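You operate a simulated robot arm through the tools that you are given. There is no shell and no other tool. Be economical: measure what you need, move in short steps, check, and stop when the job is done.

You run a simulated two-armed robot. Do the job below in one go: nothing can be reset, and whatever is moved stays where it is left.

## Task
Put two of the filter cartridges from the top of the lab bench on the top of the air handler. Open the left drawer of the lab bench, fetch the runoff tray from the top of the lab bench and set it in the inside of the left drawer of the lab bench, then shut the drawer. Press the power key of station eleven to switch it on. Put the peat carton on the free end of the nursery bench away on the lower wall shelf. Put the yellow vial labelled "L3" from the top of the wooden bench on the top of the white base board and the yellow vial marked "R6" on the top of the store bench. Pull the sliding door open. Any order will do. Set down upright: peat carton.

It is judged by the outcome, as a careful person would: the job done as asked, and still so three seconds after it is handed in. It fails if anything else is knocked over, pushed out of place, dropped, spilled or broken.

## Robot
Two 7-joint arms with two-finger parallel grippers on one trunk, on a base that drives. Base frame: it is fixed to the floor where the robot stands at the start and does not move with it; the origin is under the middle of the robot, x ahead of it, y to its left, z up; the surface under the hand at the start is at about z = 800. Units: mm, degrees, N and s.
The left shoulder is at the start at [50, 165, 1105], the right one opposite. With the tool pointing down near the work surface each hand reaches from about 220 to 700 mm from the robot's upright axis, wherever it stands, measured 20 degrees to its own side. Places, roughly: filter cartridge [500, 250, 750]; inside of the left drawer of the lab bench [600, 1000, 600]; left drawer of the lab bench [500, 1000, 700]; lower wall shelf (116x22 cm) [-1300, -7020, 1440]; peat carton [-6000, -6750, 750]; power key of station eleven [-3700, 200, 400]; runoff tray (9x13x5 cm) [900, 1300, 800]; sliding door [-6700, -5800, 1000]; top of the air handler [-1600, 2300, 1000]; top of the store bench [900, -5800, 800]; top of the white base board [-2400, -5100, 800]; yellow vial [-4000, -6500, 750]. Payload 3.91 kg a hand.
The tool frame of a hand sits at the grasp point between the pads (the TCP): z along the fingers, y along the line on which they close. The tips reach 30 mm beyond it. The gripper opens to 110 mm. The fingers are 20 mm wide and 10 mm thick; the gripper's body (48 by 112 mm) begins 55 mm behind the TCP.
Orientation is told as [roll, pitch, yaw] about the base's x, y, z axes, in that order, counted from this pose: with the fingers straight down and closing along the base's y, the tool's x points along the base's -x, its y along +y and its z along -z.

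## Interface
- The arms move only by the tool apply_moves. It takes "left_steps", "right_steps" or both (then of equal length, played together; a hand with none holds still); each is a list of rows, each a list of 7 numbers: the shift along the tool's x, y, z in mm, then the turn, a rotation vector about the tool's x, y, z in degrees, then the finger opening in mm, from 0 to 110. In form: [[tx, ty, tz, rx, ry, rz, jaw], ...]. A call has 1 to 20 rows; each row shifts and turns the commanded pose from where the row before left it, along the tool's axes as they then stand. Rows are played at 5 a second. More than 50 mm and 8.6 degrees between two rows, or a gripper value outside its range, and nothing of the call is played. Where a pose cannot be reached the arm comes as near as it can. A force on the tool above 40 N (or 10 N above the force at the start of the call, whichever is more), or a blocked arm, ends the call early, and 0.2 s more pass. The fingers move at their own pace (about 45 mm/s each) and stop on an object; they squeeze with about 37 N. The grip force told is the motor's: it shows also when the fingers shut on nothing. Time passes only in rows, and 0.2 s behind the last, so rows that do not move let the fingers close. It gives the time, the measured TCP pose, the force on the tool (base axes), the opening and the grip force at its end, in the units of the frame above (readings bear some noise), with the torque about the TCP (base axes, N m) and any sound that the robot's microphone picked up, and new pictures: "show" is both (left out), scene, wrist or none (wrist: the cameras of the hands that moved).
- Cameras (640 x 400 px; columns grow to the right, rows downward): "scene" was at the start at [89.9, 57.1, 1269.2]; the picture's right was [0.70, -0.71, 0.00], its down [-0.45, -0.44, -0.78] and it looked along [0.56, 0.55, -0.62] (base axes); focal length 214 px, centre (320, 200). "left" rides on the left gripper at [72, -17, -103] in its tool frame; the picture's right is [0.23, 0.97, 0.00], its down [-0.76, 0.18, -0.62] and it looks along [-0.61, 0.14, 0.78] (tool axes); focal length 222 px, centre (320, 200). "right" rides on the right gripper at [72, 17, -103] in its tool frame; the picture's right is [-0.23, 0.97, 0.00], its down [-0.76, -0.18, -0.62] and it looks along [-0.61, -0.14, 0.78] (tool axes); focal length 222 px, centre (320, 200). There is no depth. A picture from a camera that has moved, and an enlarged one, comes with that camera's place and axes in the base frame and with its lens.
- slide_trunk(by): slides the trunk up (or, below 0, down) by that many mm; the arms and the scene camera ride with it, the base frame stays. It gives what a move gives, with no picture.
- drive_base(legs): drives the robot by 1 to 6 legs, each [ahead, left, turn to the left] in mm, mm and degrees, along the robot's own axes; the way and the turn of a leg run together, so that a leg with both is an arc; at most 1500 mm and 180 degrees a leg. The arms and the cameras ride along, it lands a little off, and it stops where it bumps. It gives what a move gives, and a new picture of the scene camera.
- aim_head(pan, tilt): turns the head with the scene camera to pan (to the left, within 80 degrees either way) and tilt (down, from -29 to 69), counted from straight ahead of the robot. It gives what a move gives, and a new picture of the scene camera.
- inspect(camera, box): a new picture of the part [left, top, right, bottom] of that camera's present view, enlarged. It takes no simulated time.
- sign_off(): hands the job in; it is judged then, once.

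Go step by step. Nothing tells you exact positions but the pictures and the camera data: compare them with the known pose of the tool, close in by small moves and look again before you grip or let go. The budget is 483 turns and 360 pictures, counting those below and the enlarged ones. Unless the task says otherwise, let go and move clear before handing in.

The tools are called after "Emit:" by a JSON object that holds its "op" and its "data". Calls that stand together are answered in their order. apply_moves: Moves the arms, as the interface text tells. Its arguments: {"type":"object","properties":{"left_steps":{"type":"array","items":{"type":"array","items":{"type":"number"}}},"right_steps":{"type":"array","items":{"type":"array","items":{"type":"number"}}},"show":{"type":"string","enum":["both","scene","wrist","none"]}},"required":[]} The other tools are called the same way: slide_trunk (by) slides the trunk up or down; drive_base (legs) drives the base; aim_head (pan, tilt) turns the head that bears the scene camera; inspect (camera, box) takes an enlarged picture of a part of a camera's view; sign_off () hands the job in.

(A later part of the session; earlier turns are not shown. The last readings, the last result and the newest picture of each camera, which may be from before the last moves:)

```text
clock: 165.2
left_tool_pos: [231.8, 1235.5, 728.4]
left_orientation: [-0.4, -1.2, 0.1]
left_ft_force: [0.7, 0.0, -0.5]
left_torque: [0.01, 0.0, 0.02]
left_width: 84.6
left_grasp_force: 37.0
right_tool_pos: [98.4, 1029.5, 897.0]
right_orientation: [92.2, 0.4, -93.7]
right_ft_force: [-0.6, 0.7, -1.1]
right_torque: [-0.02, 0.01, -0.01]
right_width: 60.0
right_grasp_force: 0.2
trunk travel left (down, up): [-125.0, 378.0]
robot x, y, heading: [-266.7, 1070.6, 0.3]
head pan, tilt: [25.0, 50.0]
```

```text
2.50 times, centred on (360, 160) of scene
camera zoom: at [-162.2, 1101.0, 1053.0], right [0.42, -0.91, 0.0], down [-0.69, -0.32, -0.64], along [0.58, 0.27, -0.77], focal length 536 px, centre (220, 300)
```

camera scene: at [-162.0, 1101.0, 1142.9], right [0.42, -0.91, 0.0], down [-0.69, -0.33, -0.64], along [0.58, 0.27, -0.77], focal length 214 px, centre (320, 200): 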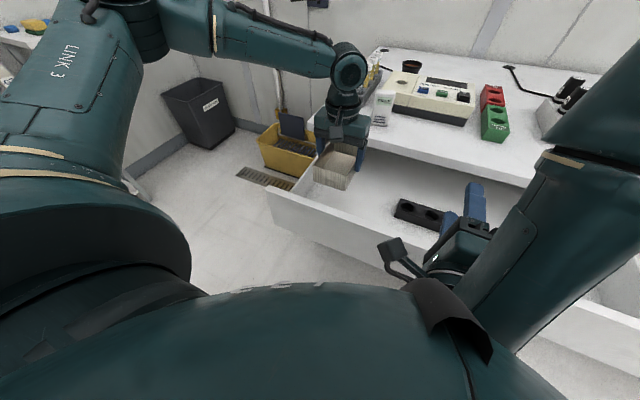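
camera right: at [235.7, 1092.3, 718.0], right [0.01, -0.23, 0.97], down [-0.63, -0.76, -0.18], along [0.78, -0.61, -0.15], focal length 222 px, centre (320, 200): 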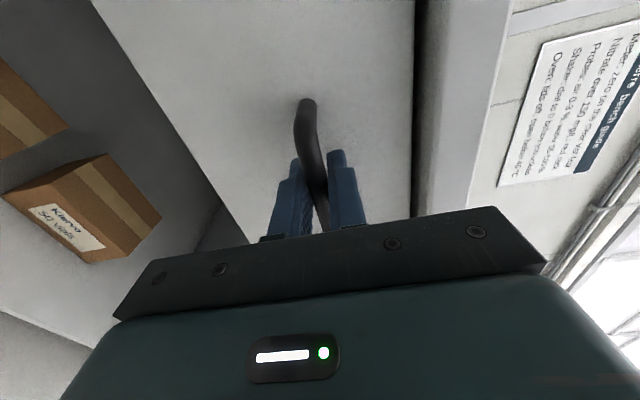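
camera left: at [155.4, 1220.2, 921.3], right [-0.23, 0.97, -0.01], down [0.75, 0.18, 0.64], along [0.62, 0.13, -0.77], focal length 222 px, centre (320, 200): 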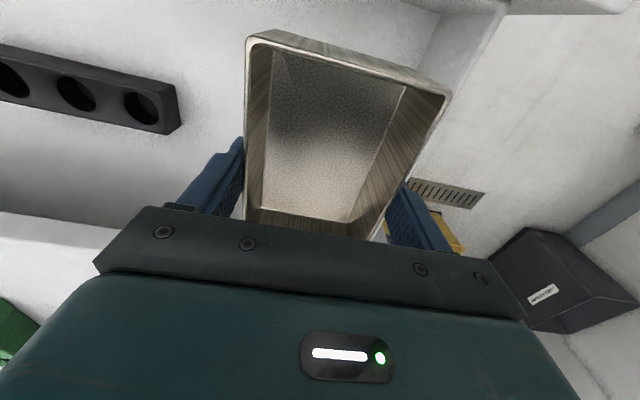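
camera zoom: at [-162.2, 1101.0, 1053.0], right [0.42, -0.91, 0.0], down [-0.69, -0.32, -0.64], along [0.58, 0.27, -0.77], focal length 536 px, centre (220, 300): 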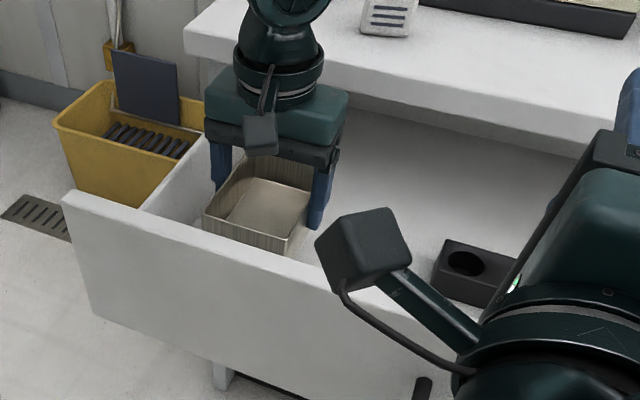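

The tray is inside the drawer's walls. Lowering gently until contact.

Emit:
{"op": "apply_moves", "data": {"left_steps": [[0, 0, 5, 0, 0, 0, 40], [0, 0, 4, 0, 0, 0, 40], [0, 0, 4, 0, 0, 0, 40], [0, 0, 4, 0, 0, 0, 40], [0, 0, 4, 0, 0, 0, 40], [0, 0, 4, 0, 0, 0, 40], [0, 0, 4, 0, 0, 0, 40], [0, 0, 4, 0, 0, 0, 40], [0, 0, 4, 0, 0, 0, 40], [0, 0, 4, 0, 0, 0, 40], [0, 0, 4, 0, 0, 0, 40], [0, 0, 4, 0, 0, 0, 40], [0, 0, 4, 0, 0, 0, 40], [0, 0, 4, 0, 0, 0, 40], [0, 0, 4, 0, 0, 0, 40], [0, 0, 4, 0, 0, 0, 40]], "show": "wrist"}}

```text
clock: 168.6
left_tool_pos: [218.4, 1249.0, 677.6]
left_orientation: [-0.8, -1.8, 0.0]
left_ft_force: [1.1, -9.3, 24.1]
left_torque: [0.74, -0.27, -0.09]
left_width: 84.8
left_grasp_force: 36.4
left hand out of reach, approached as far as the arm can: row 3, 5, 7, 9, 11, 13, 15
right_tool_pos: [97.4, 1030.5, 898.7]
right_orientation: [92.4, 1.2, -93.7]
right_ft_force: [0.0, 0.7, 1.2]
right_torque: [0.0, 0.01, -0.01]
right_width: 60.3
right_grasp_force: 0.0
trunk travel left (down, up): [-125.0, 378.0]
robot x, y, heading: [-260.9, 1072.3, -0.2]
head pan, tilt: [25.0, 50.0]
camera left: at [141.5, 1234.8, 779.5], right [-0.23, 0.97, -0.02], down [0.74, 0.19, 0.64], along [0.63, 0.13, -0.76], focal length 222 px, centre (320, 200)
```

left: 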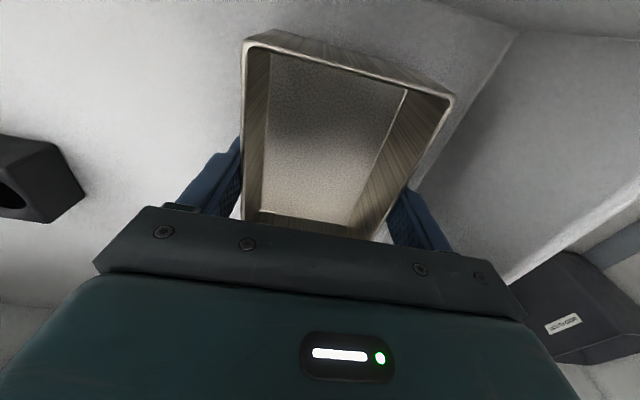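

Contact made (24 N). Opening and rising.

Emit:
{"op": "apply_moves", "data": {"left_steps": [[0, 0, -2, 0, 0, 0, 95], [0, 0, 0, 0, 0, 0, 105], [0, 0, 0, 0, 0, 0, 105], [0, 0, -15, 0, 0, 0, 105], [0, 0, -25, 0, 0, 0, 105], [0, 0, -40, 0, 0, 0, 105], [0, 0, -40, 0, 0, 0, 105]], "show": "none"}}

Emit:
{"op": "slide_trunk", "data": {"by": 90}}

Emit:
{"op": "inspect", "data": {"camera": "scene", "box": [240, 80, 480, 240]}}

```text
clock: 170.2
left_tool_pos: [216.1, 1251.6, 794.4]
left_orientation: [-0.4, -1.2, 0.1]
left_ft_force: [-0.8, 0.7, -0.2]
left_torque: [0.03, 0.0, -0.01]
left_width: 104.8
left_grasp_force: 0.1
right_tool_pos: [97.6, 1030.7, 899.1]
right_orientation: [92.3, 1.3, -93.4]
right_ft_force: [-0.5, 0.4, 0.0]
right_torque: [0.01, -0.02, 0.03]
right_width: 59.8
right_grasp_force: 0.1
trunk travel left (down, up): [-125.0, 378.0]
robot x, y, heading: [-258.6, 1065.9, -0.0]
head pan, tilt: [25.0, 50.0]
```

```text
clock: 171.5
left_tool_pos: [216.8, 1252.9, 884.5]
left_orientation: [-0.5, -1.1, 0.1]
left_ft_force: [0.0, -0.7, 0.8]
left_torque: [0.0, 0.01, 0.0]
left_width: 105.3
left_grasp_force: 0.1
right_tool_pos: [98.1, 1032.5, 989.4]
right_orientation: [92.4, 1.4, -93.5]
right_ft_force: [-0.6, 0.2, -0.6]
right_torque: [-0.03, 0.0, 0.01]
right_width: 59.8
right_grasp_force: 0.2
trunk travel left (down, up): [-215.0, 288.0]
robot x, y, heading: [-257.3, 1070.0, -0.2]
head pan, tilt: [25.0, 50.0]
```

```text
2.50 times, centred on (360, 160) of scene
camera zoom: at [-162.1, 1101.0, 1142.9], right [0.42, -0.91, 0.0], down [-0.69, -0.32, -0.64], along [0.58, 0.27, -0.77], focal length 536 px, centre (220, 300)
```

zoom: 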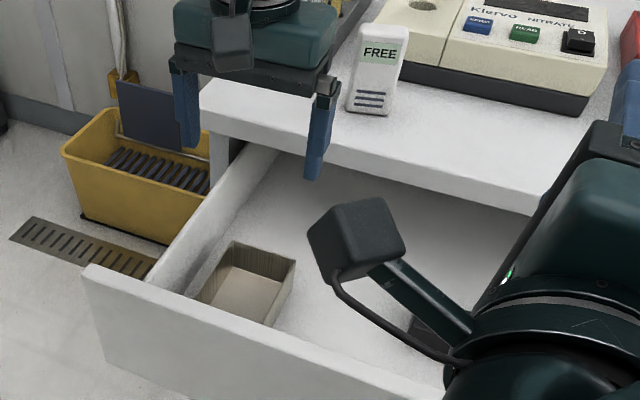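

The tray is in the drawer. Now I'll back off, set the right hand as a closed fist at drawer-front height, and push it shut.

Emit:
{"op": "drive_base", "data": {"legs": [[-260, 0, 0]]}}

Emit:
{"op": "apply_moves", "data": {"left_steps": [[30, 0, -30, 0, 0, 0, 60], [30, 0, -30, 0, 0, 0, 60], [30, 0, -30, 0, 0, 0, 60], [30, 0, -30, 0, 0, 0, 60], [30, 0, -30, 0, 0, 0, 60]], "right_steps": [[-12, 0, 0, 0, 0, 0, 0], [-12, 0, 0, 0, 0, 0, 0], [-12, 0, 0, 0, 0, 0, 0], [-12, 0, 0, 0, 0, 0, 0], [-12, 0, 0, 0, 0, 0, 0]], "show": "none"}}

Emit:
{"op": "slide_trunk", "data": {"by": -200}}

Emit:
{"op": "aim_head", "data": {"pan": 0, "tilt": 45}}

```text
clock: 173.4
left_tool_pos: [-43.4, 1251.4, 884.7]
left_orientation: [-0.6, -1.2, 0.0]
left_ft_force: [0.1, 0.5, 0.4]
left_torque: [0.0, 0.01, 0.0]
left_width: 105.3
left_grasp_force: 0.1
right_tool_pos: [-161.6, 1034.0, 990.8]
right_orientation: [92.3, 1.6, -93.5]
right_ft_force: [0.7, 0.2, -0.4]
right_torque: [-0.02, -0.02, 0.0]
right_width: 60.2
right_grasp_force: 0.0
trunk travel left (down, up): [-215.0, 288.0]
robot x, y, heading: [-516.9, 1072.3, 0.1]
head pan, tilt: [25.0, 50.0]
camera scene: at [-421.9, 1100.5, 1143.0], right [0.42, -0.91, 0.0], down [-0.69, -0.32, -0.64], along [0.58, 0.27, -0.77], focal length 214 px, centre (320, 200)
```

scene: 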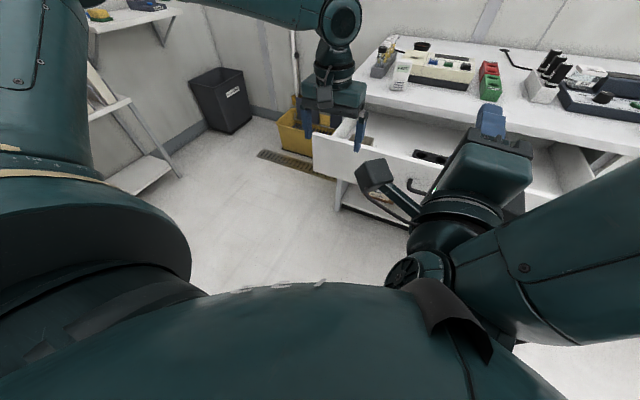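

```text
clock: 174.6
left_tool_pos: [-196.5, 1253.0, 1032.8]
left_orientation: [-0.6, -1.2, 0.2]
left_ft_force: [0.0, 0.6, 0.2]
left_torque: [0.0, 0.0, 0.0]
left_width: 60.1
left_grasp_force: 0.1
right_tool_pos: [-140.8, 1009.1, 985.2]
right_orientation: [92.4, 1.7, -93.5]
right_ft_force: [0.1, -0.5, -0.9]
right_torque: [0.02, -0.01, -0.01]
right_width: 0.1
right_grasp_force: 37.4
right hand out of reach, approached as far as the arm can: row 2, 3, 4, 5
trunk travel left (down, up): [-215.0, 288.0]
robot x, y, heading: [-518.6, 1066.6, 0.2]
head pan, tilt: [25.0, 50.0]
```

```text
clock: 176.7
left_tool_pos: [-196.3, 1253.0, 831.9]
left_orientation: [-0.5, -1.2, 0.2]
left_ft_force: [1.2, 0.0, 0.1]
left_torque: [0.0, 0.03, -0.01]
left_width: 60.0
left_grasp_force: 0.0
right_tool_pos: [-140.8, 1009.7, 786.2]
right_orientation: [92.3, 1.7, -93.5]
right_ft_force: [-0.6, -0.2, -0.8]
right_torque: [-0.01, 0.02, 0.0]
right_width: 0.0
right_grasp_force: 37.1
trunk travel left (down, up): [-15.0, 488.0]
robot x, y, heading: [-521.1, 1068.2, -0.1]
head pan, tilt: [25.0, 50.0]
```

```text
clock: 177.6
left_tool_pos: [-195.9, 1251.8, 831.7]
left_orientation: [-0.4, -1.3, 0.0]
left_ft_force: [0.3, 0.0, 0.4]
left_torque: [-0.03, -0.03, 0.02]
left_width: 60.1
left_grasp_force: 0.0
right_tool_pos: [-139.6, 1009.5, 785.7]
right_orientation: [92.4, 1.6, -93.5]
right_ft_force: [-0.5, -0.6, -0.7]
right_torque: [-0.03, 0.0, 0.01]
right_width: 0.0
right_grasp_force: 37.4
trunk travel left (down, up): [-15.0, 488.0]
robot x, y, heading: [-523.7, 1069.1, 0.1]
head pan, tilt: [0.0, 45.0]
camera scene: at [-410.1, 1068.1, 949.8], right [0.0, -1.0, 0.0], down [-0.71, 0.0, -0.71], along [0.71, 0.0, -0.71], focal length 214 px, centre (320, 200)
```

scene: 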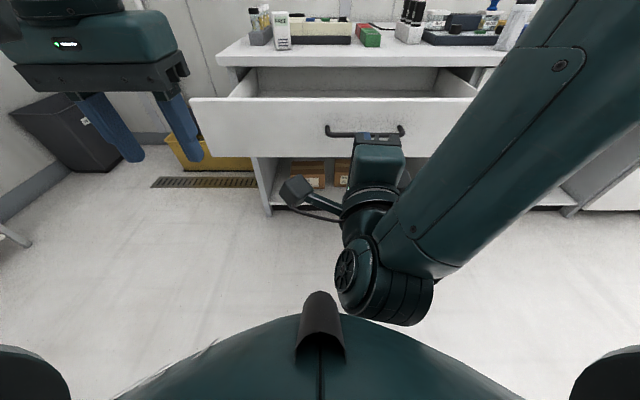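

Emit:
{"op": "apply_moves", "data": {"right_steps": [[0, -16, 0, 0, 0, 0, 0], [0, -16, 0, 0, 0, 0, 0], [0, -16, 0, 0, 0, 0, 0]], "show": "none"}}

Emit:
{"op": "drive_base", "data": {"legs": [[150, -40, 0]]}}

```text
clock: 178.4
left_tool_pos: [-195.3, 1252.6, 833.5]
left_orientation: [-0.4, -1.2, 0.0]
left_ft_force: [0.6, 0.3, 0.8]
left_torque: [-0.02, -0.03, 0.0]
left_width: 60.1
left_grasp_force: 0.1
right_tool_pos: [-139.1, 1010.2, 737.7]
right_orientation: [92.3, 1.7, -93.5]
right_ft_force: [-0.2, 0.3, 0.0]
right_torque: [0.02, 0.01, 0.01]
right_width: 0.3
right_grasp_force: 37.2
trunk travel left (down, up): [-15.0, 488.0]
robot x, y, heading: [-519.3, 1072.0, 0.3]
head pan, tilt: [0.0, 45.0]
```

```text
clock: 179.8
left_tool_pos: [-45.5, 1213.5, 832.0]
left_orientation: [-0.6, -1.3, 0.0]
left_ft_force: [-0.4, -0.3, 0.4]
left_torque: [0.03, 0.0, 0.0]
left_width: 59.7
left_grasp_force: 0.1
right_tool_pos: [9.5, 970.4, 738.3]
right_orientation: [92.2, 1.7, -93.6]
right_ft_force: [0.4, 0.3, -0.6]
right_torque: [-0.05, 0.01, 0.01]
right_width: 0.0
right_grasp_force: 36.7
trunk travel left (down, up): [-15.0, 488.0]
robot x, y, heading: [-367.1, 1029.3, 0.2]
head pan, tilt: [0.0, 45.0]
camera scene: at [-259.9, 1028.2, 949.8], right [0.0, -1.0, 0.0], down [-0.71, 0.0, -0.71], along [0.71, 0.0, -0.71], focal length 214 px, centre (320, 200)
```

scene: 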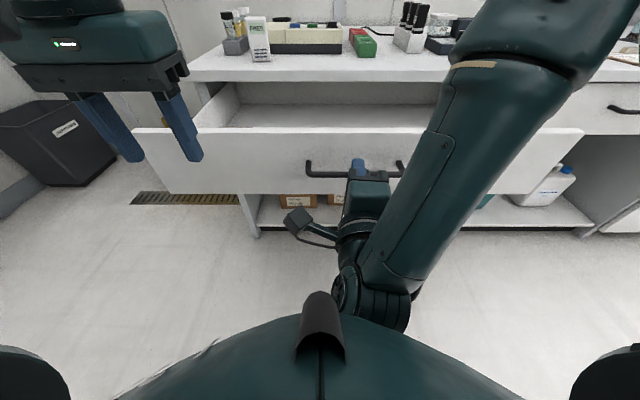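

Emit:
{"op": "drive_base", "data": {"legs": [[300, 0, 0]]}}

```text
clock: 181.9
left_tool_pos: [252.6, 1212.7, 833.4]
left_orientation: [-0.5, -1.1, 0.1]
left_ft_force: [0.1, -0.2, 1.0]
left_torque: [-0.04, 0.0, 0.02]
left_width: 60.1
left_grasp_force: 0.1
right_tool_pos: [310.2, 970.6, 738.1]
right_orientation: [92.3, 1.7, -93.5]
right_ft_force: [-0.8, 0.1, 0.1]
right_torque: [0.03, 0.02, 0.0]
right_width: 0.0
right_grasp_force: 37.1
trunk travel left (down, up): [-15.0, 488.0]
robot x, y, heading: [-69.3, 1032.3, -0.1]
head pan, tilt: [0.0, 45.0]
camera scene: at [38.8, 1028.5, 949.8], right [0.0, -1.0, 0.0], down [-0.71, 0.0, -0.71], along [0.71, 0.0, -0.71], focal length 214 px, centre (320, 200)
```

scene: 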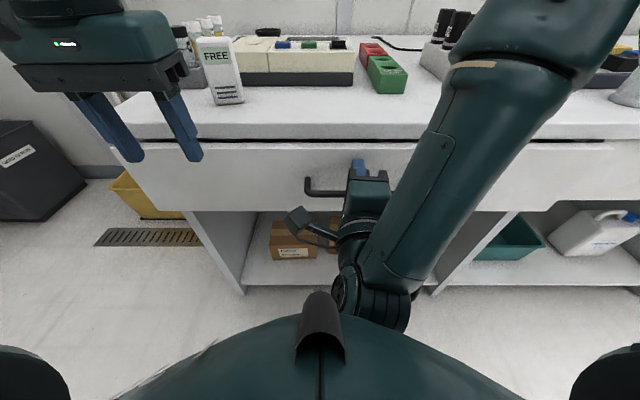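

Nearly shut; pushing another 35 mm.

Emit:
{"op": "drive_base", "data": {"legs": [[35, 0, 0]]}}

Emit:
{"op": "inspect", "data": {"camera": "scene", "box": [100, 100, 420, 300]}}

```text
clock: 182.7
left_tool_pos: [288.7, 1212.4, 832.3]
left_orientation: [-0.5, -1.3, 0.0]
left_ft_force: [0.2, 0.0, 0.7]
left_torque: [-0.01, -0.01, 0.02]
left_width: 60.2
left_grasp_force: 0.1
right_tool_pos: [344.3, 971.5, 738.5]
right_orientation: [92.3, 1.7, -93.5]
right_ft_force: [0.0, 0.3, 0.0]
right_torque: [0.01, -0.02, 0.0]
right_width: 0.0
right_grasp_force: 36.8
trunk travel left (down, up): [-15.0, 488.0]
robot x, y, heading: [-33.9, 1031.2, 0.1]
head pan, tilt: [0.0, 45.0]
camera scene: at [73.6, 1028.5, 949.8], right [0.0, -1.0, 0.0], down [-0.71, 0.0, -0.71], along [0.71, 0.0, -0.71], focal length 214 px, centre (320, 200)
```

scene: 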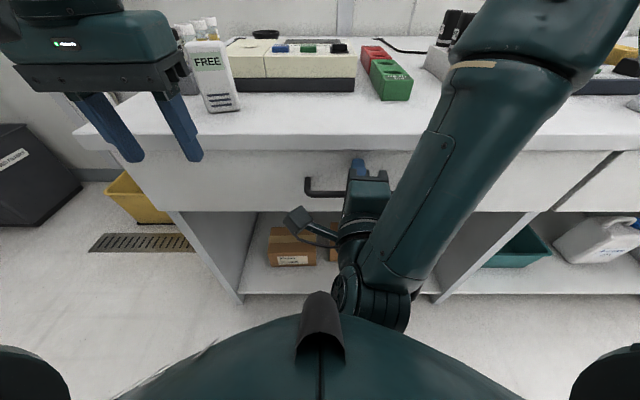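

```text
2.00 times, centred on (260, 200) of scene
camera zoom: at [73.6, 1028.5, 949.8], right [0.0, -1.0, 0.0], down [-0.71, 0.0, -0.71], along [0.71, 0.0, -0.71], focal length 429 px, centre (440, 200)
```

zoom: 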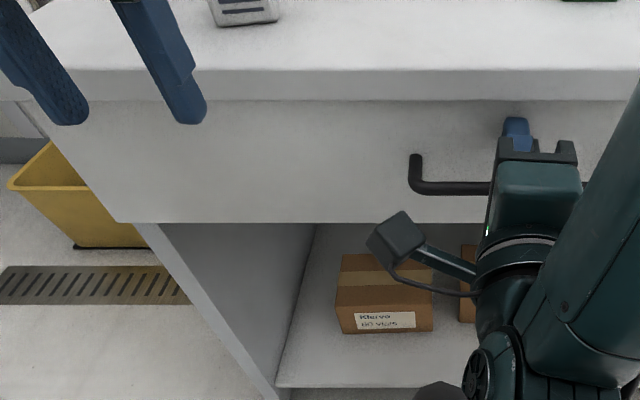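

Gently pushing with the arm to confirm it's fully home.

Emit:
{"op": "apply_moves", "data": {"right_steps": [[0, 0, 4, 0, 0, 0, 0], [0, 0, 4, 0, 0, 0, 0], [0, 0, 4, 0, 0, 0, 0], [0, 0, 4, 0, 0, 0, 0], [0, 0, 4, 0, 0, 0, 0], [0, 0, 4, 0, 0, 0, 0], [0, 0, 4, 0, 0, 0, 0], [0, 0, 4, 0, 0, 0, 0]], "show": "none"}}

```text
clock: 183.4
left_tool_pos: [287.2, 1212.4, 835.0]
left_orientation: [-0.5, -1.3, -0.1]
left_ft_force: [0.4, 0.0, 0.1]
left_torque: [-0.03, 0.0, 0.03]
left_width: 60.0
left_grasp_force: 0.1
right_tool_pos: [347.3, 971.4, 738.9]
right_orientation: [92.1, 1.5, -93.2]
right_ft_force: [-14.6, -2.2, 4.7]
right_torque: [0.03, -0.07, 0.05]
right_width: 0.1
right_grasp_force: 36.8
trunk travel left (down, up): [-15.0, 488.0]
robot x, y, heading: [-38.9, 1028.5, 0.0]
head pan, tilt: [0.0, 45.0]
stopped in row 3 (right hand): the force on the tool passed its limit at 48 N (the readings are from after the stop); the commanded pose is now the measured one
```

The drawer is shut. Next, station eleven: I'll back off, raise the trunk, and drive to the open floor to look west.

Emit:
{"op": "drive_base", "data": {"legs": [[-330, 0, 0], [0, 0, -90], [1200, 0, 0], [0, 0, -90]]}}

Emit:
{"op": "slide_trunk", "data": {"by": 250}}

Emit:
{"op": "aim_head", "data": {"pan": 0, "tilt": 15}}

```text
clock: 198.9
left_tool_pos: [-689.0, -354.8, 833.4]
left_orientation: [-0.4, -1.4, 179.6]
left_ft_force: [0.6, -0.5, -0.7]
left_torque: [0.0, 0.02, 0.02]
left_width: 60.1
left_grasp_force: 0.1
right_tool_pos: [-749.8, -112.6, 736.7]
right_orientation: [92.1, 1.4, 86.3]
right_ft_force: [0.5, 0.5, 0.9]
right_torque: [0.03, -0.02, 0.03]
right_width: 0.0
right_grasp_force: 36.9
trunk travel left (down, up): [-15.0, 488.0]
robot x, y, heading: [-361.4, -178.3, 179.8]
head pan, tilt: [0.0, 45.0]
camera scene: at [-474.6, -178.9, 949.8], right [0.01, 1.0, 0.0], down [0.71, 0.0, -0.71], along [-0.71, 0.0, -0.71], focal length 214 px, centre (320, 200)
```

scene: 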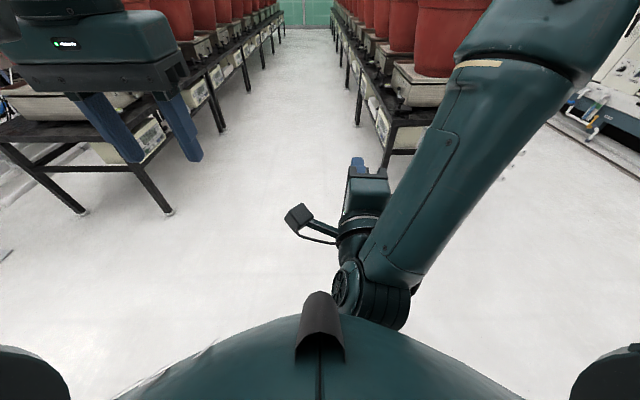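

```text
clock: 201.5
left_tool_pos: [-688.9, -355.4, 1083.4]
left_orientation: [-0.4, -1.2, 179.5]
left_ft_force: [-0.3, -0.6, 0.5]
left_torque: [0.04, -0.02, -0.02]
left_width: 59.9
left_grasp_force: 0.1
right_tool_pos: [-749.6, -113.3, 986.9]
right_orientation: [91.9, 1.5, 86.5]
right_ft_force: [0.7, 0.3, -0.2]
right_torque: [-0.02, 0.0, 0.04]
right_width: 0.0
right_grasp_force: 36.8
trunk travel left (down, up): [-265.0, 238.0]
robot x, y, heading: [-362.0, -176.1, 179.8]
head pan, tilt: [0.0, 45.0]
```

```text
clock: 202.4
left_tool_pos: [-688.2, -356.1, 1083.3]
left_orientation: [-0.5, -1.3, 179.6]
left_ft_force: [0.7, 0.4, 0.8]
left_torque: [-0.02, -0.05, -0.03]
left_width: 60.0
left_grasp_force: 0.0
right_tool_pos: [-748.5, -113.2, 987.0]
right_orientation: [92.1, 1.6, 86.5]
right_ft_force: [0.4, 0.6, -0.4]
right_torque: [-0.02, 0.0, -0.01]
right_width: 0.0
right_grasp_force: 37.3
trunk travel left (down, up): [-265.0, 238.0]
robot x, y, heading: [-365.5, -176.5, 179.9]
head pan, tilt: [0.0, 15.0]
camera scene: at [-486.7, -178.8, 1246.6], right [0.01, 1.0, 0.0], down [0.26, 0.0, -0.97], along [-0.97, 0.01, -0.26], focal length 214 px, centre (320, 200)
```

scene: 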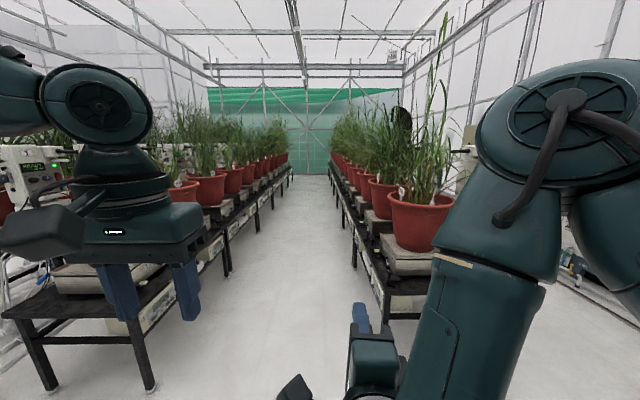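

There's an aisle between two plant benches (y≈-1090 to 270); station boxes with panels sit under the bench tops. I'll drive down the aisle toward x≈-3000.

Emit:
{"op": "drive_base", "data": {"legs": [[1400, 230, 0], [1200, 0, 0]]}}

Emit:
{"op": "aim_head", "data": {"pan": -50, "tilt": 45}}

```text
clock: 215.2
left_tool_pos: [-3293.6, -597.7, 1083.1]
left_orientation: [-0.5, -1.3, -179.3]
left_ft_force: [-1.2, -0.7, 0.7]
left_torque: [-0.01, -0.02, 0.01]
left_width: 59.8
left_grasp_force: 0.1
right_tool_pos: [-3358.2, -355.7, 987.3]
right_orientation: [92.0, 1.6, 87.5]
right_ft_force: [-0.2, 0.5, -0.6]
right_torque: [0.0, -0.02, 0.02]
right_width: 0.2
right_grasp_force: 36.8
trunk travel left (down, up): [-265.0, 238.0]
robot x, y, heading: [-2967.8, -416.1, -179.2]
head pan, tilt: [0.0, 15.0]
camera scene: at [-3094.8, -417.2, 1246.6], right [-0.01, 1.0, 0.0], down [0.26, 0.0, -0.97], along [-0.97, -0.01, -0.26], focal length 214 px, centre (320, 200)
```

scene: 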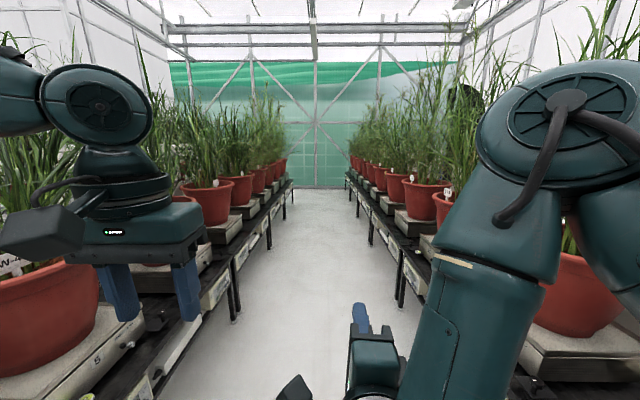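

```text
clock: 216.4
left_tool_pos: [-3293.3, -598.1, 1083.6]
left_orientation: [-0.5, -1.3, -179.4]
left_ft_force: [0.3, -0.3, 0.4]
left_torque: [-0.05, -0.01, 0.03]
left_width: 60.2
left_grasp_force: 0.0
right_tool_pos: [-3358.5, -355.9, 988.0]
right_orientation: [92.0, 1.5, 87.5]
right_ft_force: [1.1, 0.7, 0.6]
right_torque: [-0.01, 0.02, -0.03]
right_width: 0.1
right_grasp_force: 37.2
trunk travel left (down, up): [-265.0, 238.0]
robot x, y, heading: [-2970.5, -414.4, -179.3]
head pan, tilt: [-50.0, 45.0]
camera scene: at [-3054.5, -354.4, 1199.9], right [0.76, 0.65, 0.0], down [0.46, -0.54, -0.71], along [-0.46, 0.54, -0.71], focal length 214 px, centre (320, 200)
```

scene: 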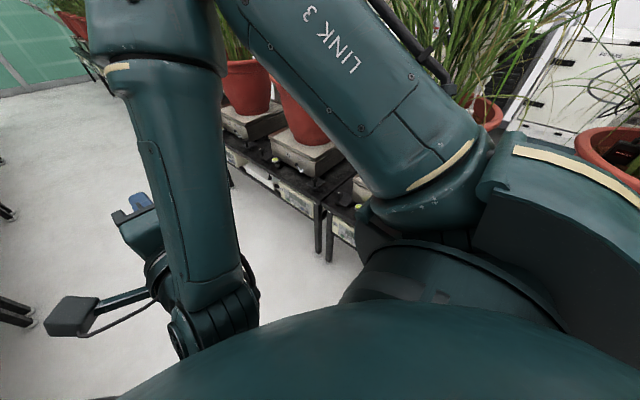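

Emit:
{"op": "drive_base", "data": {"legs": [[650, 60, 0], [0, 0, -90.7]]}}

Emit:
{"op": "aim_head", "data": {"pan": 10, "tilt": 50}}

```text
clock: 223.8
left_tool_pos: [-3797.7, -156.5, 1081.6]
left_orientation: [-0.4, -1.4, 90.2]
left_ft_force: [-1.0, 1.0, 0.0]
left_torque: [0.02, 0.0, 0.02]
left_width: 60.3
left_grasp_force: 0.0
right_tool_pos: [-3555.1, -94.4, 986.1]
right_orientation: [92.0, 1.5, -3.0]
right_ft_force: [-0.1, 0.0, 0.5]
right_torque: [-0.02, -0.02, 0.04]
right_width: 0.0
right_grasp_force: 37.3
trunk travel left (down, up): [-265.0, 238.0]
robot x, y, heading: [-3615.4, -479.7, 90.3]
head pan, tilt: [-50.0, 45.0]
camera scene: at [-3554.0, -401.9, 1199.8], right [0.65, -0.76, 0.0], down [-0.54, -0.46, -0.71], along [0.54, 0.46, -0.71], focal length 214 px, centre (320, 200)
```

scene: 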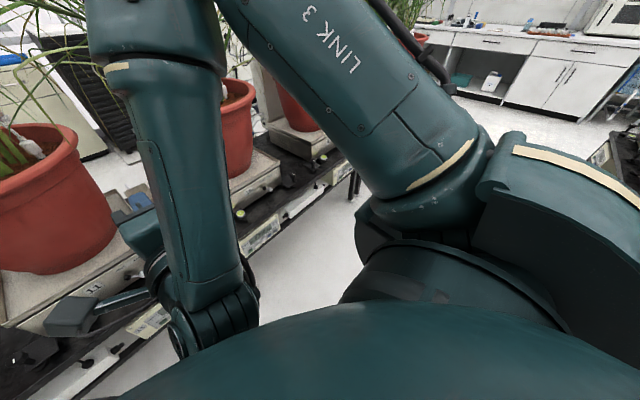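

```text
clock: 225.1
left_tool_pos: [-3797.3, -157.2, 1082.2]
left_orientation: [-0.5, -1.3, 90.2]
left_ft_force: [0.0, 0.3, -0.1]
left_torque: [0.04, 0.01, 0.01]
left_width: 60.6
left_grasp_force: 0.0
right_tool_pos: [-3555.8, -94.3, 986.6]
right_orientation: [92.0, 1.6, -3.0]
right_ft_force: [0.8, 0.6, -0.8]
right_torque: [0.0, 0.03, 0.01]
right_width: 0.1
right_grasp_force: 37.0
trunk travel left (down, up): [-265.0, 238.0]
robot x, y, heading: [-3613.3, -480.7, 90.3]
head pan, tilt: [10.0, 50.0]
camera scene: at [-3629.7, -378.6, 1192.9], right [0.98, 0.18, 0.0], down [0.14, -0.75, -0.64], along [-0.11, 0.63, -0.77], focal length 214 px, centre (320, 200)
```

scene: 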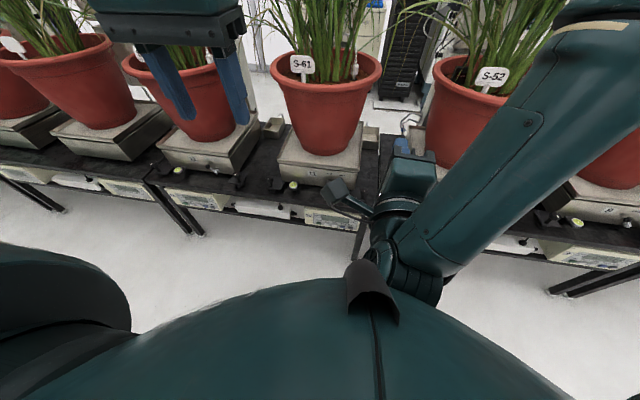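

Emit:
{"op": "inspect", "data": {"camera": "scene", "box": [150, 120, 390, 270]}}

```text
2.67 times, centred on (270, 195) of scene
camera zoom: at [-3629.7, -378.6, 1192.9], right [0.98, 0.18, 0.0], down [0.14, -0.75, -0.64], along [-0.11, 0.63, -0.77], focal length 572 px, centre (453, 213)
```

zoom: 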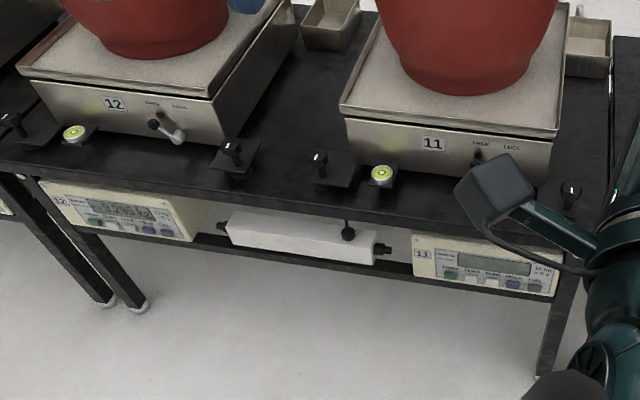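

Station 11's indicator box with five keys hangs under the bench at about (-3670,170,400). I'll lower the trunk, shift left, and zoom in to read the keys.

Emit:
{"op": "slide_trunk", "data": {"by": -255}}

Emit:
{"op": "drive_base", "data": {"legs": [[0, 150, 0]]}}

Emit:
{"op": "aim_head", "data": {"pan": -10, "tilt": 40}}

```text
clock: 227.8
left_tool_pos: [-3798.3, -156.5, 829.2]
left_orientation: [-0.5, -1.3, 90.2]
left_ft_force: [0.4, 0.2, -0.2]
left_torque: [0.02, -0.03, -0.02]
left_width: 60.1
left_grasp_force: 0.0
right_tool_pos: [-3556.2, -94.6, 731.8]
right_orientation: [92.0, 1.5, -3.0]
right_ft_force: [-0.4, 0.4, -0.2]
right_torque: [-0.02, 0.03, 0.0]
right_width: 0.1
right_grasp_force: 37.3
trunk travel left (down, up): [-10.0, 493.0]
robot x, y, heading: [-3614.1, -479.0, 90.2]
head pan, tilt: [10.0, 50.0]
```

```text
clock: 229.7
left_tool_pos: [-3946.1, -156.7, 827.6]
left_orientation: [-0.5, -1.3, 90.0]
left_ft_force: [-0.2, 0.5, -0.1]
left_torque: [0.04, 0.02, -0.03]
left_width: 60.3
left_grasp_force: 0.0
right_tool_pos: [-3703.5, -94.6, 731.9]
right_orientation: [91.9, 1.6, -3.2]
right_ft_force: [0.7, 1.8, -0.9]
right_torque: [0.0, -0.04, -0.02]
right_width: 0.0
right_grasp_force: 37.7
trunk travel left (down, up): [-10.0, 493.0]
robot x, y, heading: [-3764.3, -482.1, 90.2]
head pan, tilt: [10.0, 50.0]
camera scene: at [-3778.0, -379.1, 937.9], right [0.98, 0.18, 0.0], down [0.14, -0.75, -0.64], along [-0.11, 0.63, -0.77], focal length 214 px, centre (320, 200)
```

scene: 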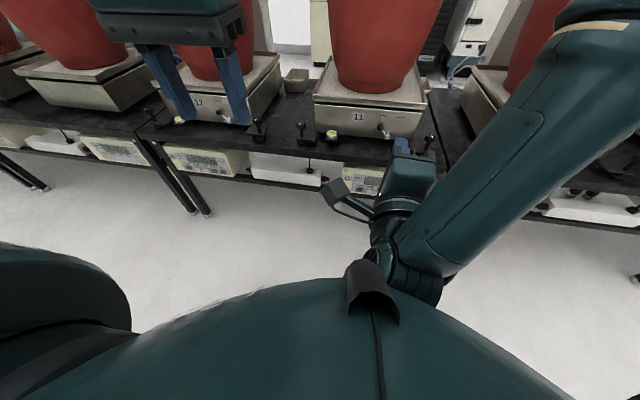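

```text
clock: 230.5
left_tool_pos: [-3945.1, -157.5, 826.9]
left_orientation: [-0.5, -1.2, 90.0]
left_ft_force: [-0.4, -0.3, -1.8]
left_torque: [-0.02, -0.01, 0.02]
left_width: 60.0
left_grasp_force: 0.0
right_tool_pos: [-3704.2, -95.8, 732.9]
right_orientation: [91.9, 1.5, -3.1]
right_ft_force: [-0.1, 0.8, -0.1]
right_torque: [0.02, 0.02, 0.03]
right_width: 0.1
right_grasp_force: 36.8
trunk travel left (down, up): [-10.0, 493.0]
robot x, y, heading: [-3766.3, -484.9, 90.2]
head pan, tilt: [-10.0, 40.0]
camera scene: at [-3750.0, -371.1, 952.1], right [0.99, -0.17, 0.0], down [-0.11, -0.63, -0.77], along [0.13, 0.75, -0.64], focal length 214 px, centre (320, 200)
```

scene: 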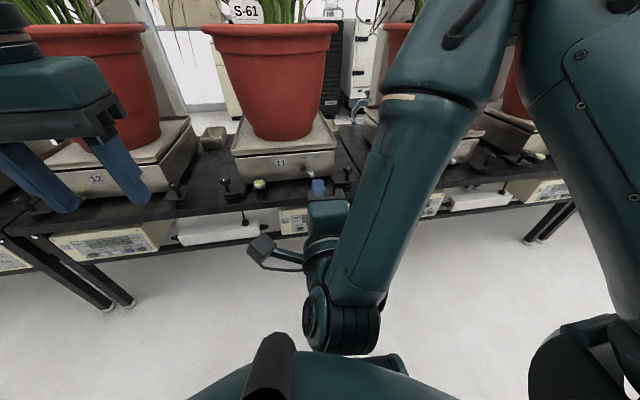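

Emit:
{"op": "drive_base", "data": {"legs": [[0, -190, 0]]}}

Emit:
{"op": "aim_head", "data": {"pan": 15, "tilt": 40}}

Emit:
{"op": "inspect", "data": {"camera": "scene", "box": [220, 150, 380, 250]}}

```text
clock: 232.8
left_tool_pos: [-3756.3, -157.3, 827.1]
left_orientation: [-0.5, -1.3, 90.1]
left_ft_force: [-0.4, -0.4, -0.8]
left_torque: [-0.04, 0.04, -0.01]
left_width: 60.2
left_grasp_force: 0.0
right_tool_pos: [-3512.5, -93.8, 732.9]
right_orientation: [92.0, 1.6, -3.0]
right_ft_force: [0.4, 0.6, 0.2]
right_torque: [0.02, 0.0, 0.03]
right_width: 0.0
right_grasp_force: 36.8
trunk travel left (down, up): [-10.0, 493.0]
robot x, y, heading: [-3574.7, -478.8, 89.9]
head pan, tilt: [-10.0, 40.0]
camera scene: at [-3559.3, -370.6, 952.1], right [0.99, -0.17, 0.0], down [-0.11, -0.63, -0.77], along [0.13, 0.75, -0.64], focal length 214 px, centre (320, 200)
```

scene: 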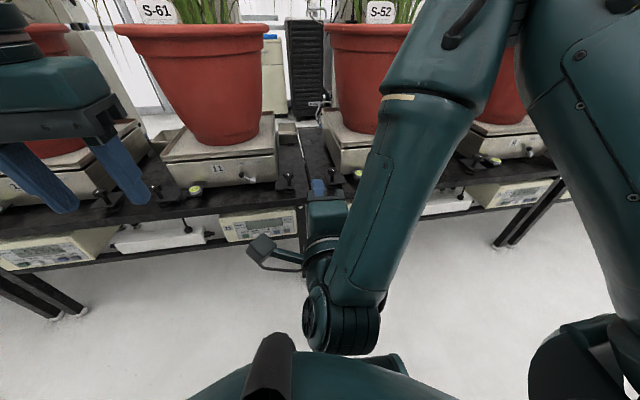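

```text
clock: 233.7
left_tool_pos: [-3755.4, -155.8, 827.2]
left_orientation: [-0.5, -1.3, 90.1]
left_ft_force: [0.2, 1.3, -0.4]
left_torque: [-0.01, 0.0, 0.01]
left_width: 60.0
left_grasp_force: 0.0
right_tool_pos: [-3513.9, -95.2, 731.4]
right_orientation: [92.0, 1.5, -3.1]
right_ft_force: [0.0, -0.5, 0.4]
right_torque: [0.03, -0.05, 0.03]
right_width: 0.4
right_grasp_force: 37.1
trunk travel left (down, up): [-10.0, 493.0]
robot x, y, heading: [-3576.0, -482.8, 90.2]
head pan, tilt: [15.0, 40.0]
camera scene: at [-3596.0, -372.3, 952.1], right [0.97, 0.26, 0.0], down [0.17, -0.62, -0.77], along [-0.2, 0.74, -0.64], focal length 214 px, centre (320, 200)
```

scene: 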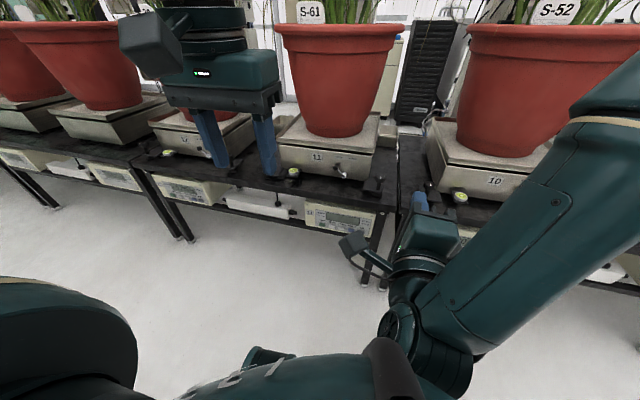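

```text
4.00 times, centred on (300, 200) of scene
camera zoom: at [-3596.0, -372.3, 952.1], right [0.97, 0.26, 0.0], down [0.17, -0.62, -0.77], along [-0.2, 0.74, -0.64], focal length 858 px, centre (400, 200)
```

zoom: 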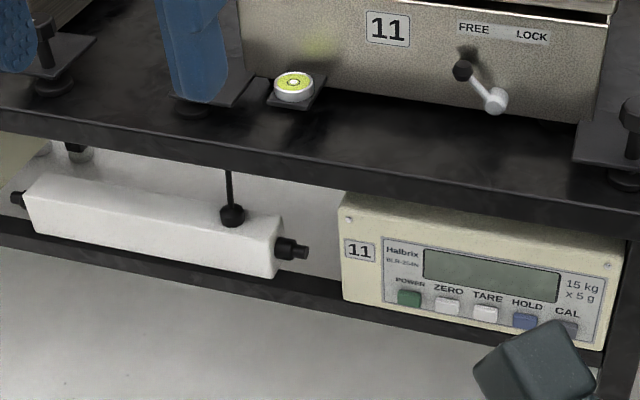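

The green POWER key is at about (-3727,157,380). I'll shift left and bring the closed right hand down in front of it.

Emit:
{"op": "drive_base", "data": {"legs": [[0, 212, 0]]}}

Emit:
{"op": "apply_moves", "data": {"right_steps": [[0, -30, 12, 0, 0, 0, 0], [0, -30, 12, 0, 0, 0, 0], [0, -30, 12, 0, 0, 0, 0], [0, -30, 12, 0, 0, 0, 0], [0, -30, 12, 0, 0, 0, 0], [0, -30, 12, 0, 0, 0, 0], [0, -30, 12, 0, 0, 0, 0], [0, -30, 12, 0, 0, 0, 0], [0, -30, 12, 0, 0, 0, 0], [0, -30, 12, 0, 0, 0, 0], [0, -30, 5, 0, 0, 0, 0]]}}

```text
clock: 236.2
left_tool_pos: [-3967.2, -157.4, 827.9]
left_orientation: [-0.5, -1.2, 90.1]
left_ft_force: [-0.2, 1.1, 0.1]
left_torque: [0.0, -0.03, -0.02]
left_width: 59.9
left_grasp_force: 0.1
right_tool_pos: [-3724.4, -94.9, 731.7]
right_orientation: [92.0, 1.5, -3.1]
right_ft_force: [0.0, -0.8, -0.7]
right_torque: [-0.03, 0.04, 0.01]
right_width: 0.1
right_grasp_force: 36.7
trunk travel left (down, up): [-10.0, 493.0]
robot x, y, heading: [-3784.2, -484.1, 90.1]
head pan, tilt: [15.0, 40.0]
camera scene: at [-3807.5, -372.9, 952.1], right [0.97, 0.26, 0.0], down [0.17, -0.62, -0.77], along [-0.2, 0.74, -0.64], focal length 214 px, centre (320, 200)
```

scene: 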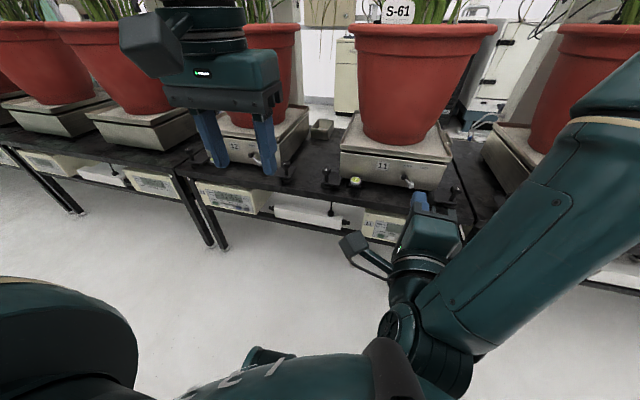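

```text
clock: 238.6
left_tool_pos: [-3966.7, -157.4, 829.4]
left_orientation: [-0.5, -1.3, 90.1]
left_ft_force: [-0.2, -0.2, -0.6]
left_torque: [0.03, 0.01, -0.01]
left_width: 59.7
left_grasp_force: 0.0
right_tool_pos: [-3822.7, 9.2, 512.1]
right_orientation: [91.6, 1.5, -3.5]
right_ft_force: [0.0, -0.1, -0.4]
right_torque: [-0.01, 0.0, 0.0]
right_width: 0.1
right_grasp_force: 37.6
right hand out of reach, approached as far as the arm can: row 5, 6, 7, 8, 9, 10, 11
trunk travel left (down, up): [-10.0, 493.0]
robot x, y, heading: [-3783.8, -481.9, 90.3]
head pan, tilt: [15.0, 40.0]
camera scene: at [-3807.5, -372.9, 952.1], right [0.97, 0.26, 0.0], down [0.17, -0.62, -0.77], along [-0.2, 0.74, -0.64], focal length 214 px, centre (320, 200)
camera right: at [-3899.2, -90.8, 528.2], right [0.25, -0.04, 0.97], down [0.72, -0.66, -0.21], along [0.65, 0.75, -0.14], focal length 222 px, centre (320, 200)
```

scene: 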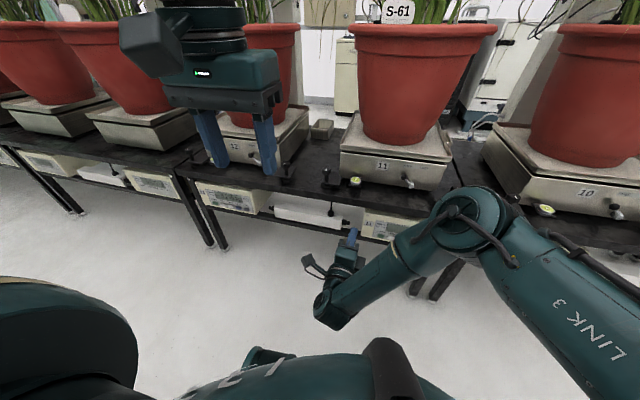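
right: 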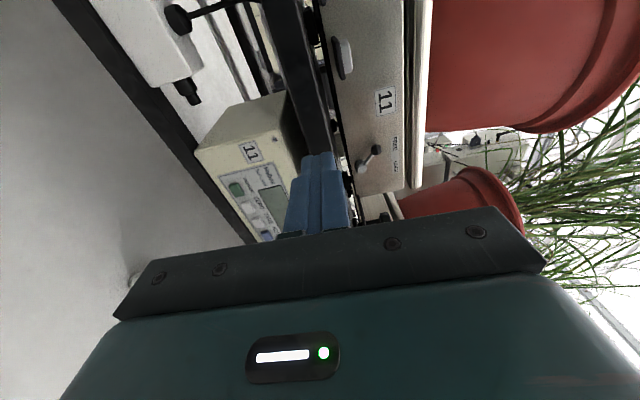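

The fully horizontal hand can't get this low, so I'll tilt it downward about 25° and try again.

Emit:
{"op": "apply_moves", "data": {"right_steps": [[0, 0, -10, 8.3, 0, 0, 0], [0, 0, -10, 8.3, 0, 0, 0], [0, 0, -10, 8.3, 0, 0, 0], [-20, -20, 0, 0, 0, 0, 0], [-20, -20, 0, 0, 0, 0, 0], [-20, -20, 0, 0, 0, 0, 0], [-20, -20, 0, 0, 0, 0, 0], [-16, -20, 0, 0, 0, 0, 0]]}}

```text
clock: 240.4
left_tool_pos: [-3966.7, -155.7, 828.8]
left_orientation: [-0.4, -1.2, 90.1]
left_ft_force: [0.9, 0.9, -0.1]
left_torque: [0.01, 0.02, -0.01]
left_width: 60.0
left_grasp_force: 0.0
right_tool_pos: [-3739.1, -56.4, 435.3]
right_orientation: [67.7, 1.5, -3.9]
right_ft_force: [0.2, 0.5, 0.5]
right_torque: [0.01, -0.03, -0.01]
right_width: 0.0
right_grasp_force: 37.2
right hand out of reach, approached as far as the arm can: row 8
trunk travel left (down, up): [-10.0, 493.0]
robot x, y, heading: [-3784.3, -481.8, 90.1]
head pan, tilt: [15.0, 40.0]
camera scene: at [-3807.3, -372.2, 952.9], right [0.97, 0.26, 0.0], down [0.17, -0.62, -0.77], along [-0.2, 0.74, -0.64], focal length 214 px, centre (320, 200)
camera right: at [-3816.9, -141.8, 491.7], right [0.28, 0.35, 0.9], down [0.72, -0.69, 0.05], along [0.64, 0.63, -0.44], focal length 222 px, centre (320, 200)
```

scene: 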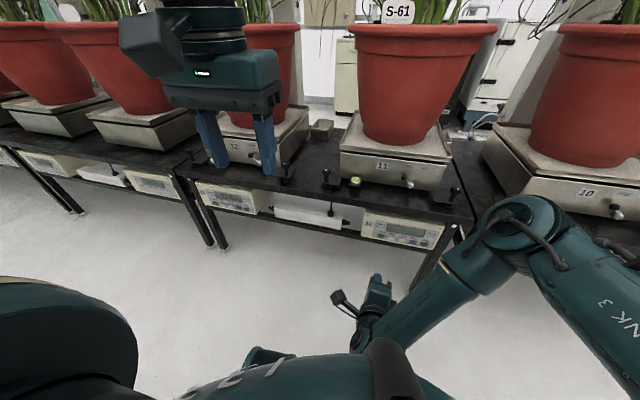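
right: 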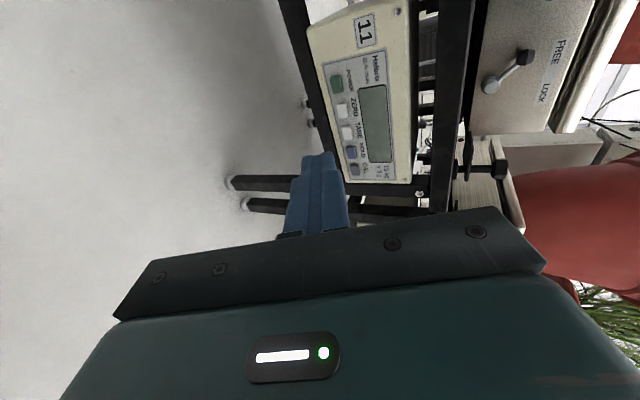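

The key measures (-3730,157,378) from the wrist view too. I'll roll ahead 74 mm, then approach along the finger direction.

Emit:
{"op": "drive_base", "data": {"legs": [[74, 0, 0]]}}

Emit:
{"op": "apply_moves", "data": {"right_steps": [[0, 0, 20, 0, 0, 0, 0], [0, 0, 20, 0, 0, 0, 0], [0, 0, 20, 0, 0, 0, 0], [0, 0, 15, 0, 0, 0, 0]]}}

```text
clock: 241.4
left_tool_pos: [-3966.4, -82.5, 827.4]
left_orientation: [-0.5, -1.3, 90.1]
left_ft_force: [0.1, 0.3, -0.1]
left_torque: [0.04, 0.01, 0.02]
left_width: 60.0
left_grasp_force: 0.0
right_tool_pos: [-3741.9, 18.8, 434.7]
right_orientation: [68.1, 1.5, -3.8]
right_ft_force: [0.4, -0.6, 0.5]
right_torque: [-0.02, 0.0, -0.01]
right_width: 0.2
right_grasp_force: 36.8
trunk travel left (down, up): [-10.0, 493.0]
robot x, y, heading: [-3784.1, -405.1, 90.4]
head pan, tilt: [15.0, 40.0]
camera scene: at [-3807.6, -297.7, 951.8], right [0.97, 0.26, 0.0], down [0.17, -0.62, -0.77], along [-0.2, 0.74, -0.64], focal length 214 px, centre (320, 200)
```

scene: 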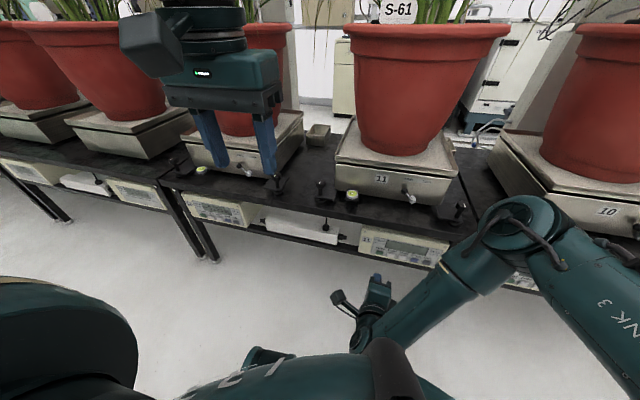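

```text
clock: 242.4
left_tool_pos: [-3967.1, -82.9, 828.3]
left_orientation: [-0.5, -1.3, 90.0]
left_ft_force: [0.1, 0.1, -0.1]
left_torque: [0.02, 0.01, -0.03]
left_width: 59.9
left_grasp_force: 0.0
right_tool_pos: [-3752.1, 88.0, 416.8]
right_orientation: [67.8, 1.3, -4.3]
right_ft_force: [-0.2, -0.2, 0.0]
right_torque: [0.03, 0.01, 0.04]
right_width: 0.1
right_grasp_force: 36.5
right hand out of reach, approached as far as the arm can: row 2, 3, 4
trunk travel left (down, up): [-10.0, 493.0]
robot x, y, heading: [-3780.5, -406.9, 90.2]
head pan, tilt: [15.0, 40.0]
camera scene: at [-3807.7, -298.6, 952.1], right [0.97, 0.26, 0.0], down [0.17, -0.62, -0.77], along [-0.2, 0.74, -0.64], focal length 214 px, centre (320, 200)
camera right: at [-3828.1, 2.8, 473.7], right [0.27, 0.35, 0.9], down [0.71, -0.7, 0.05], along [0.64, 0.62, -0.44], focal length 222 px, centre (320, 200)
```

scene: 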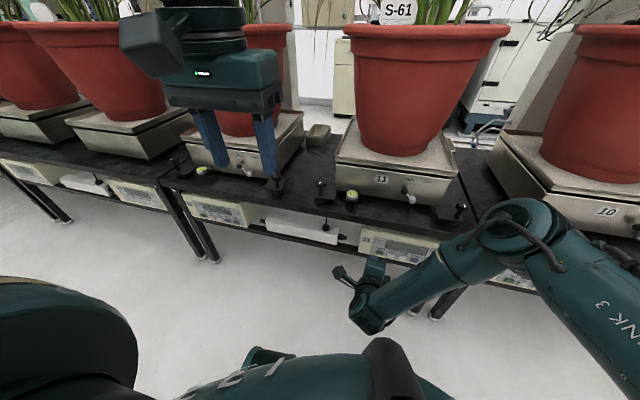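
right: 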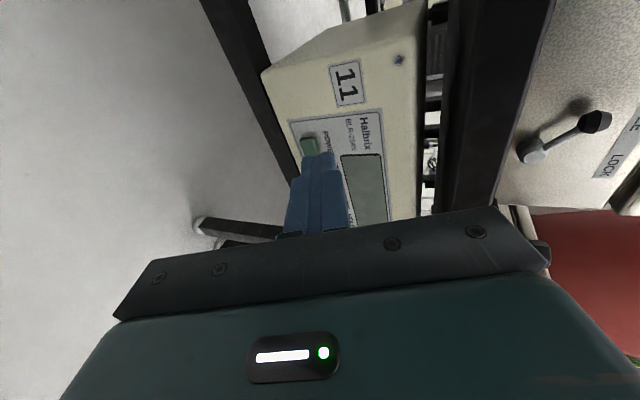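

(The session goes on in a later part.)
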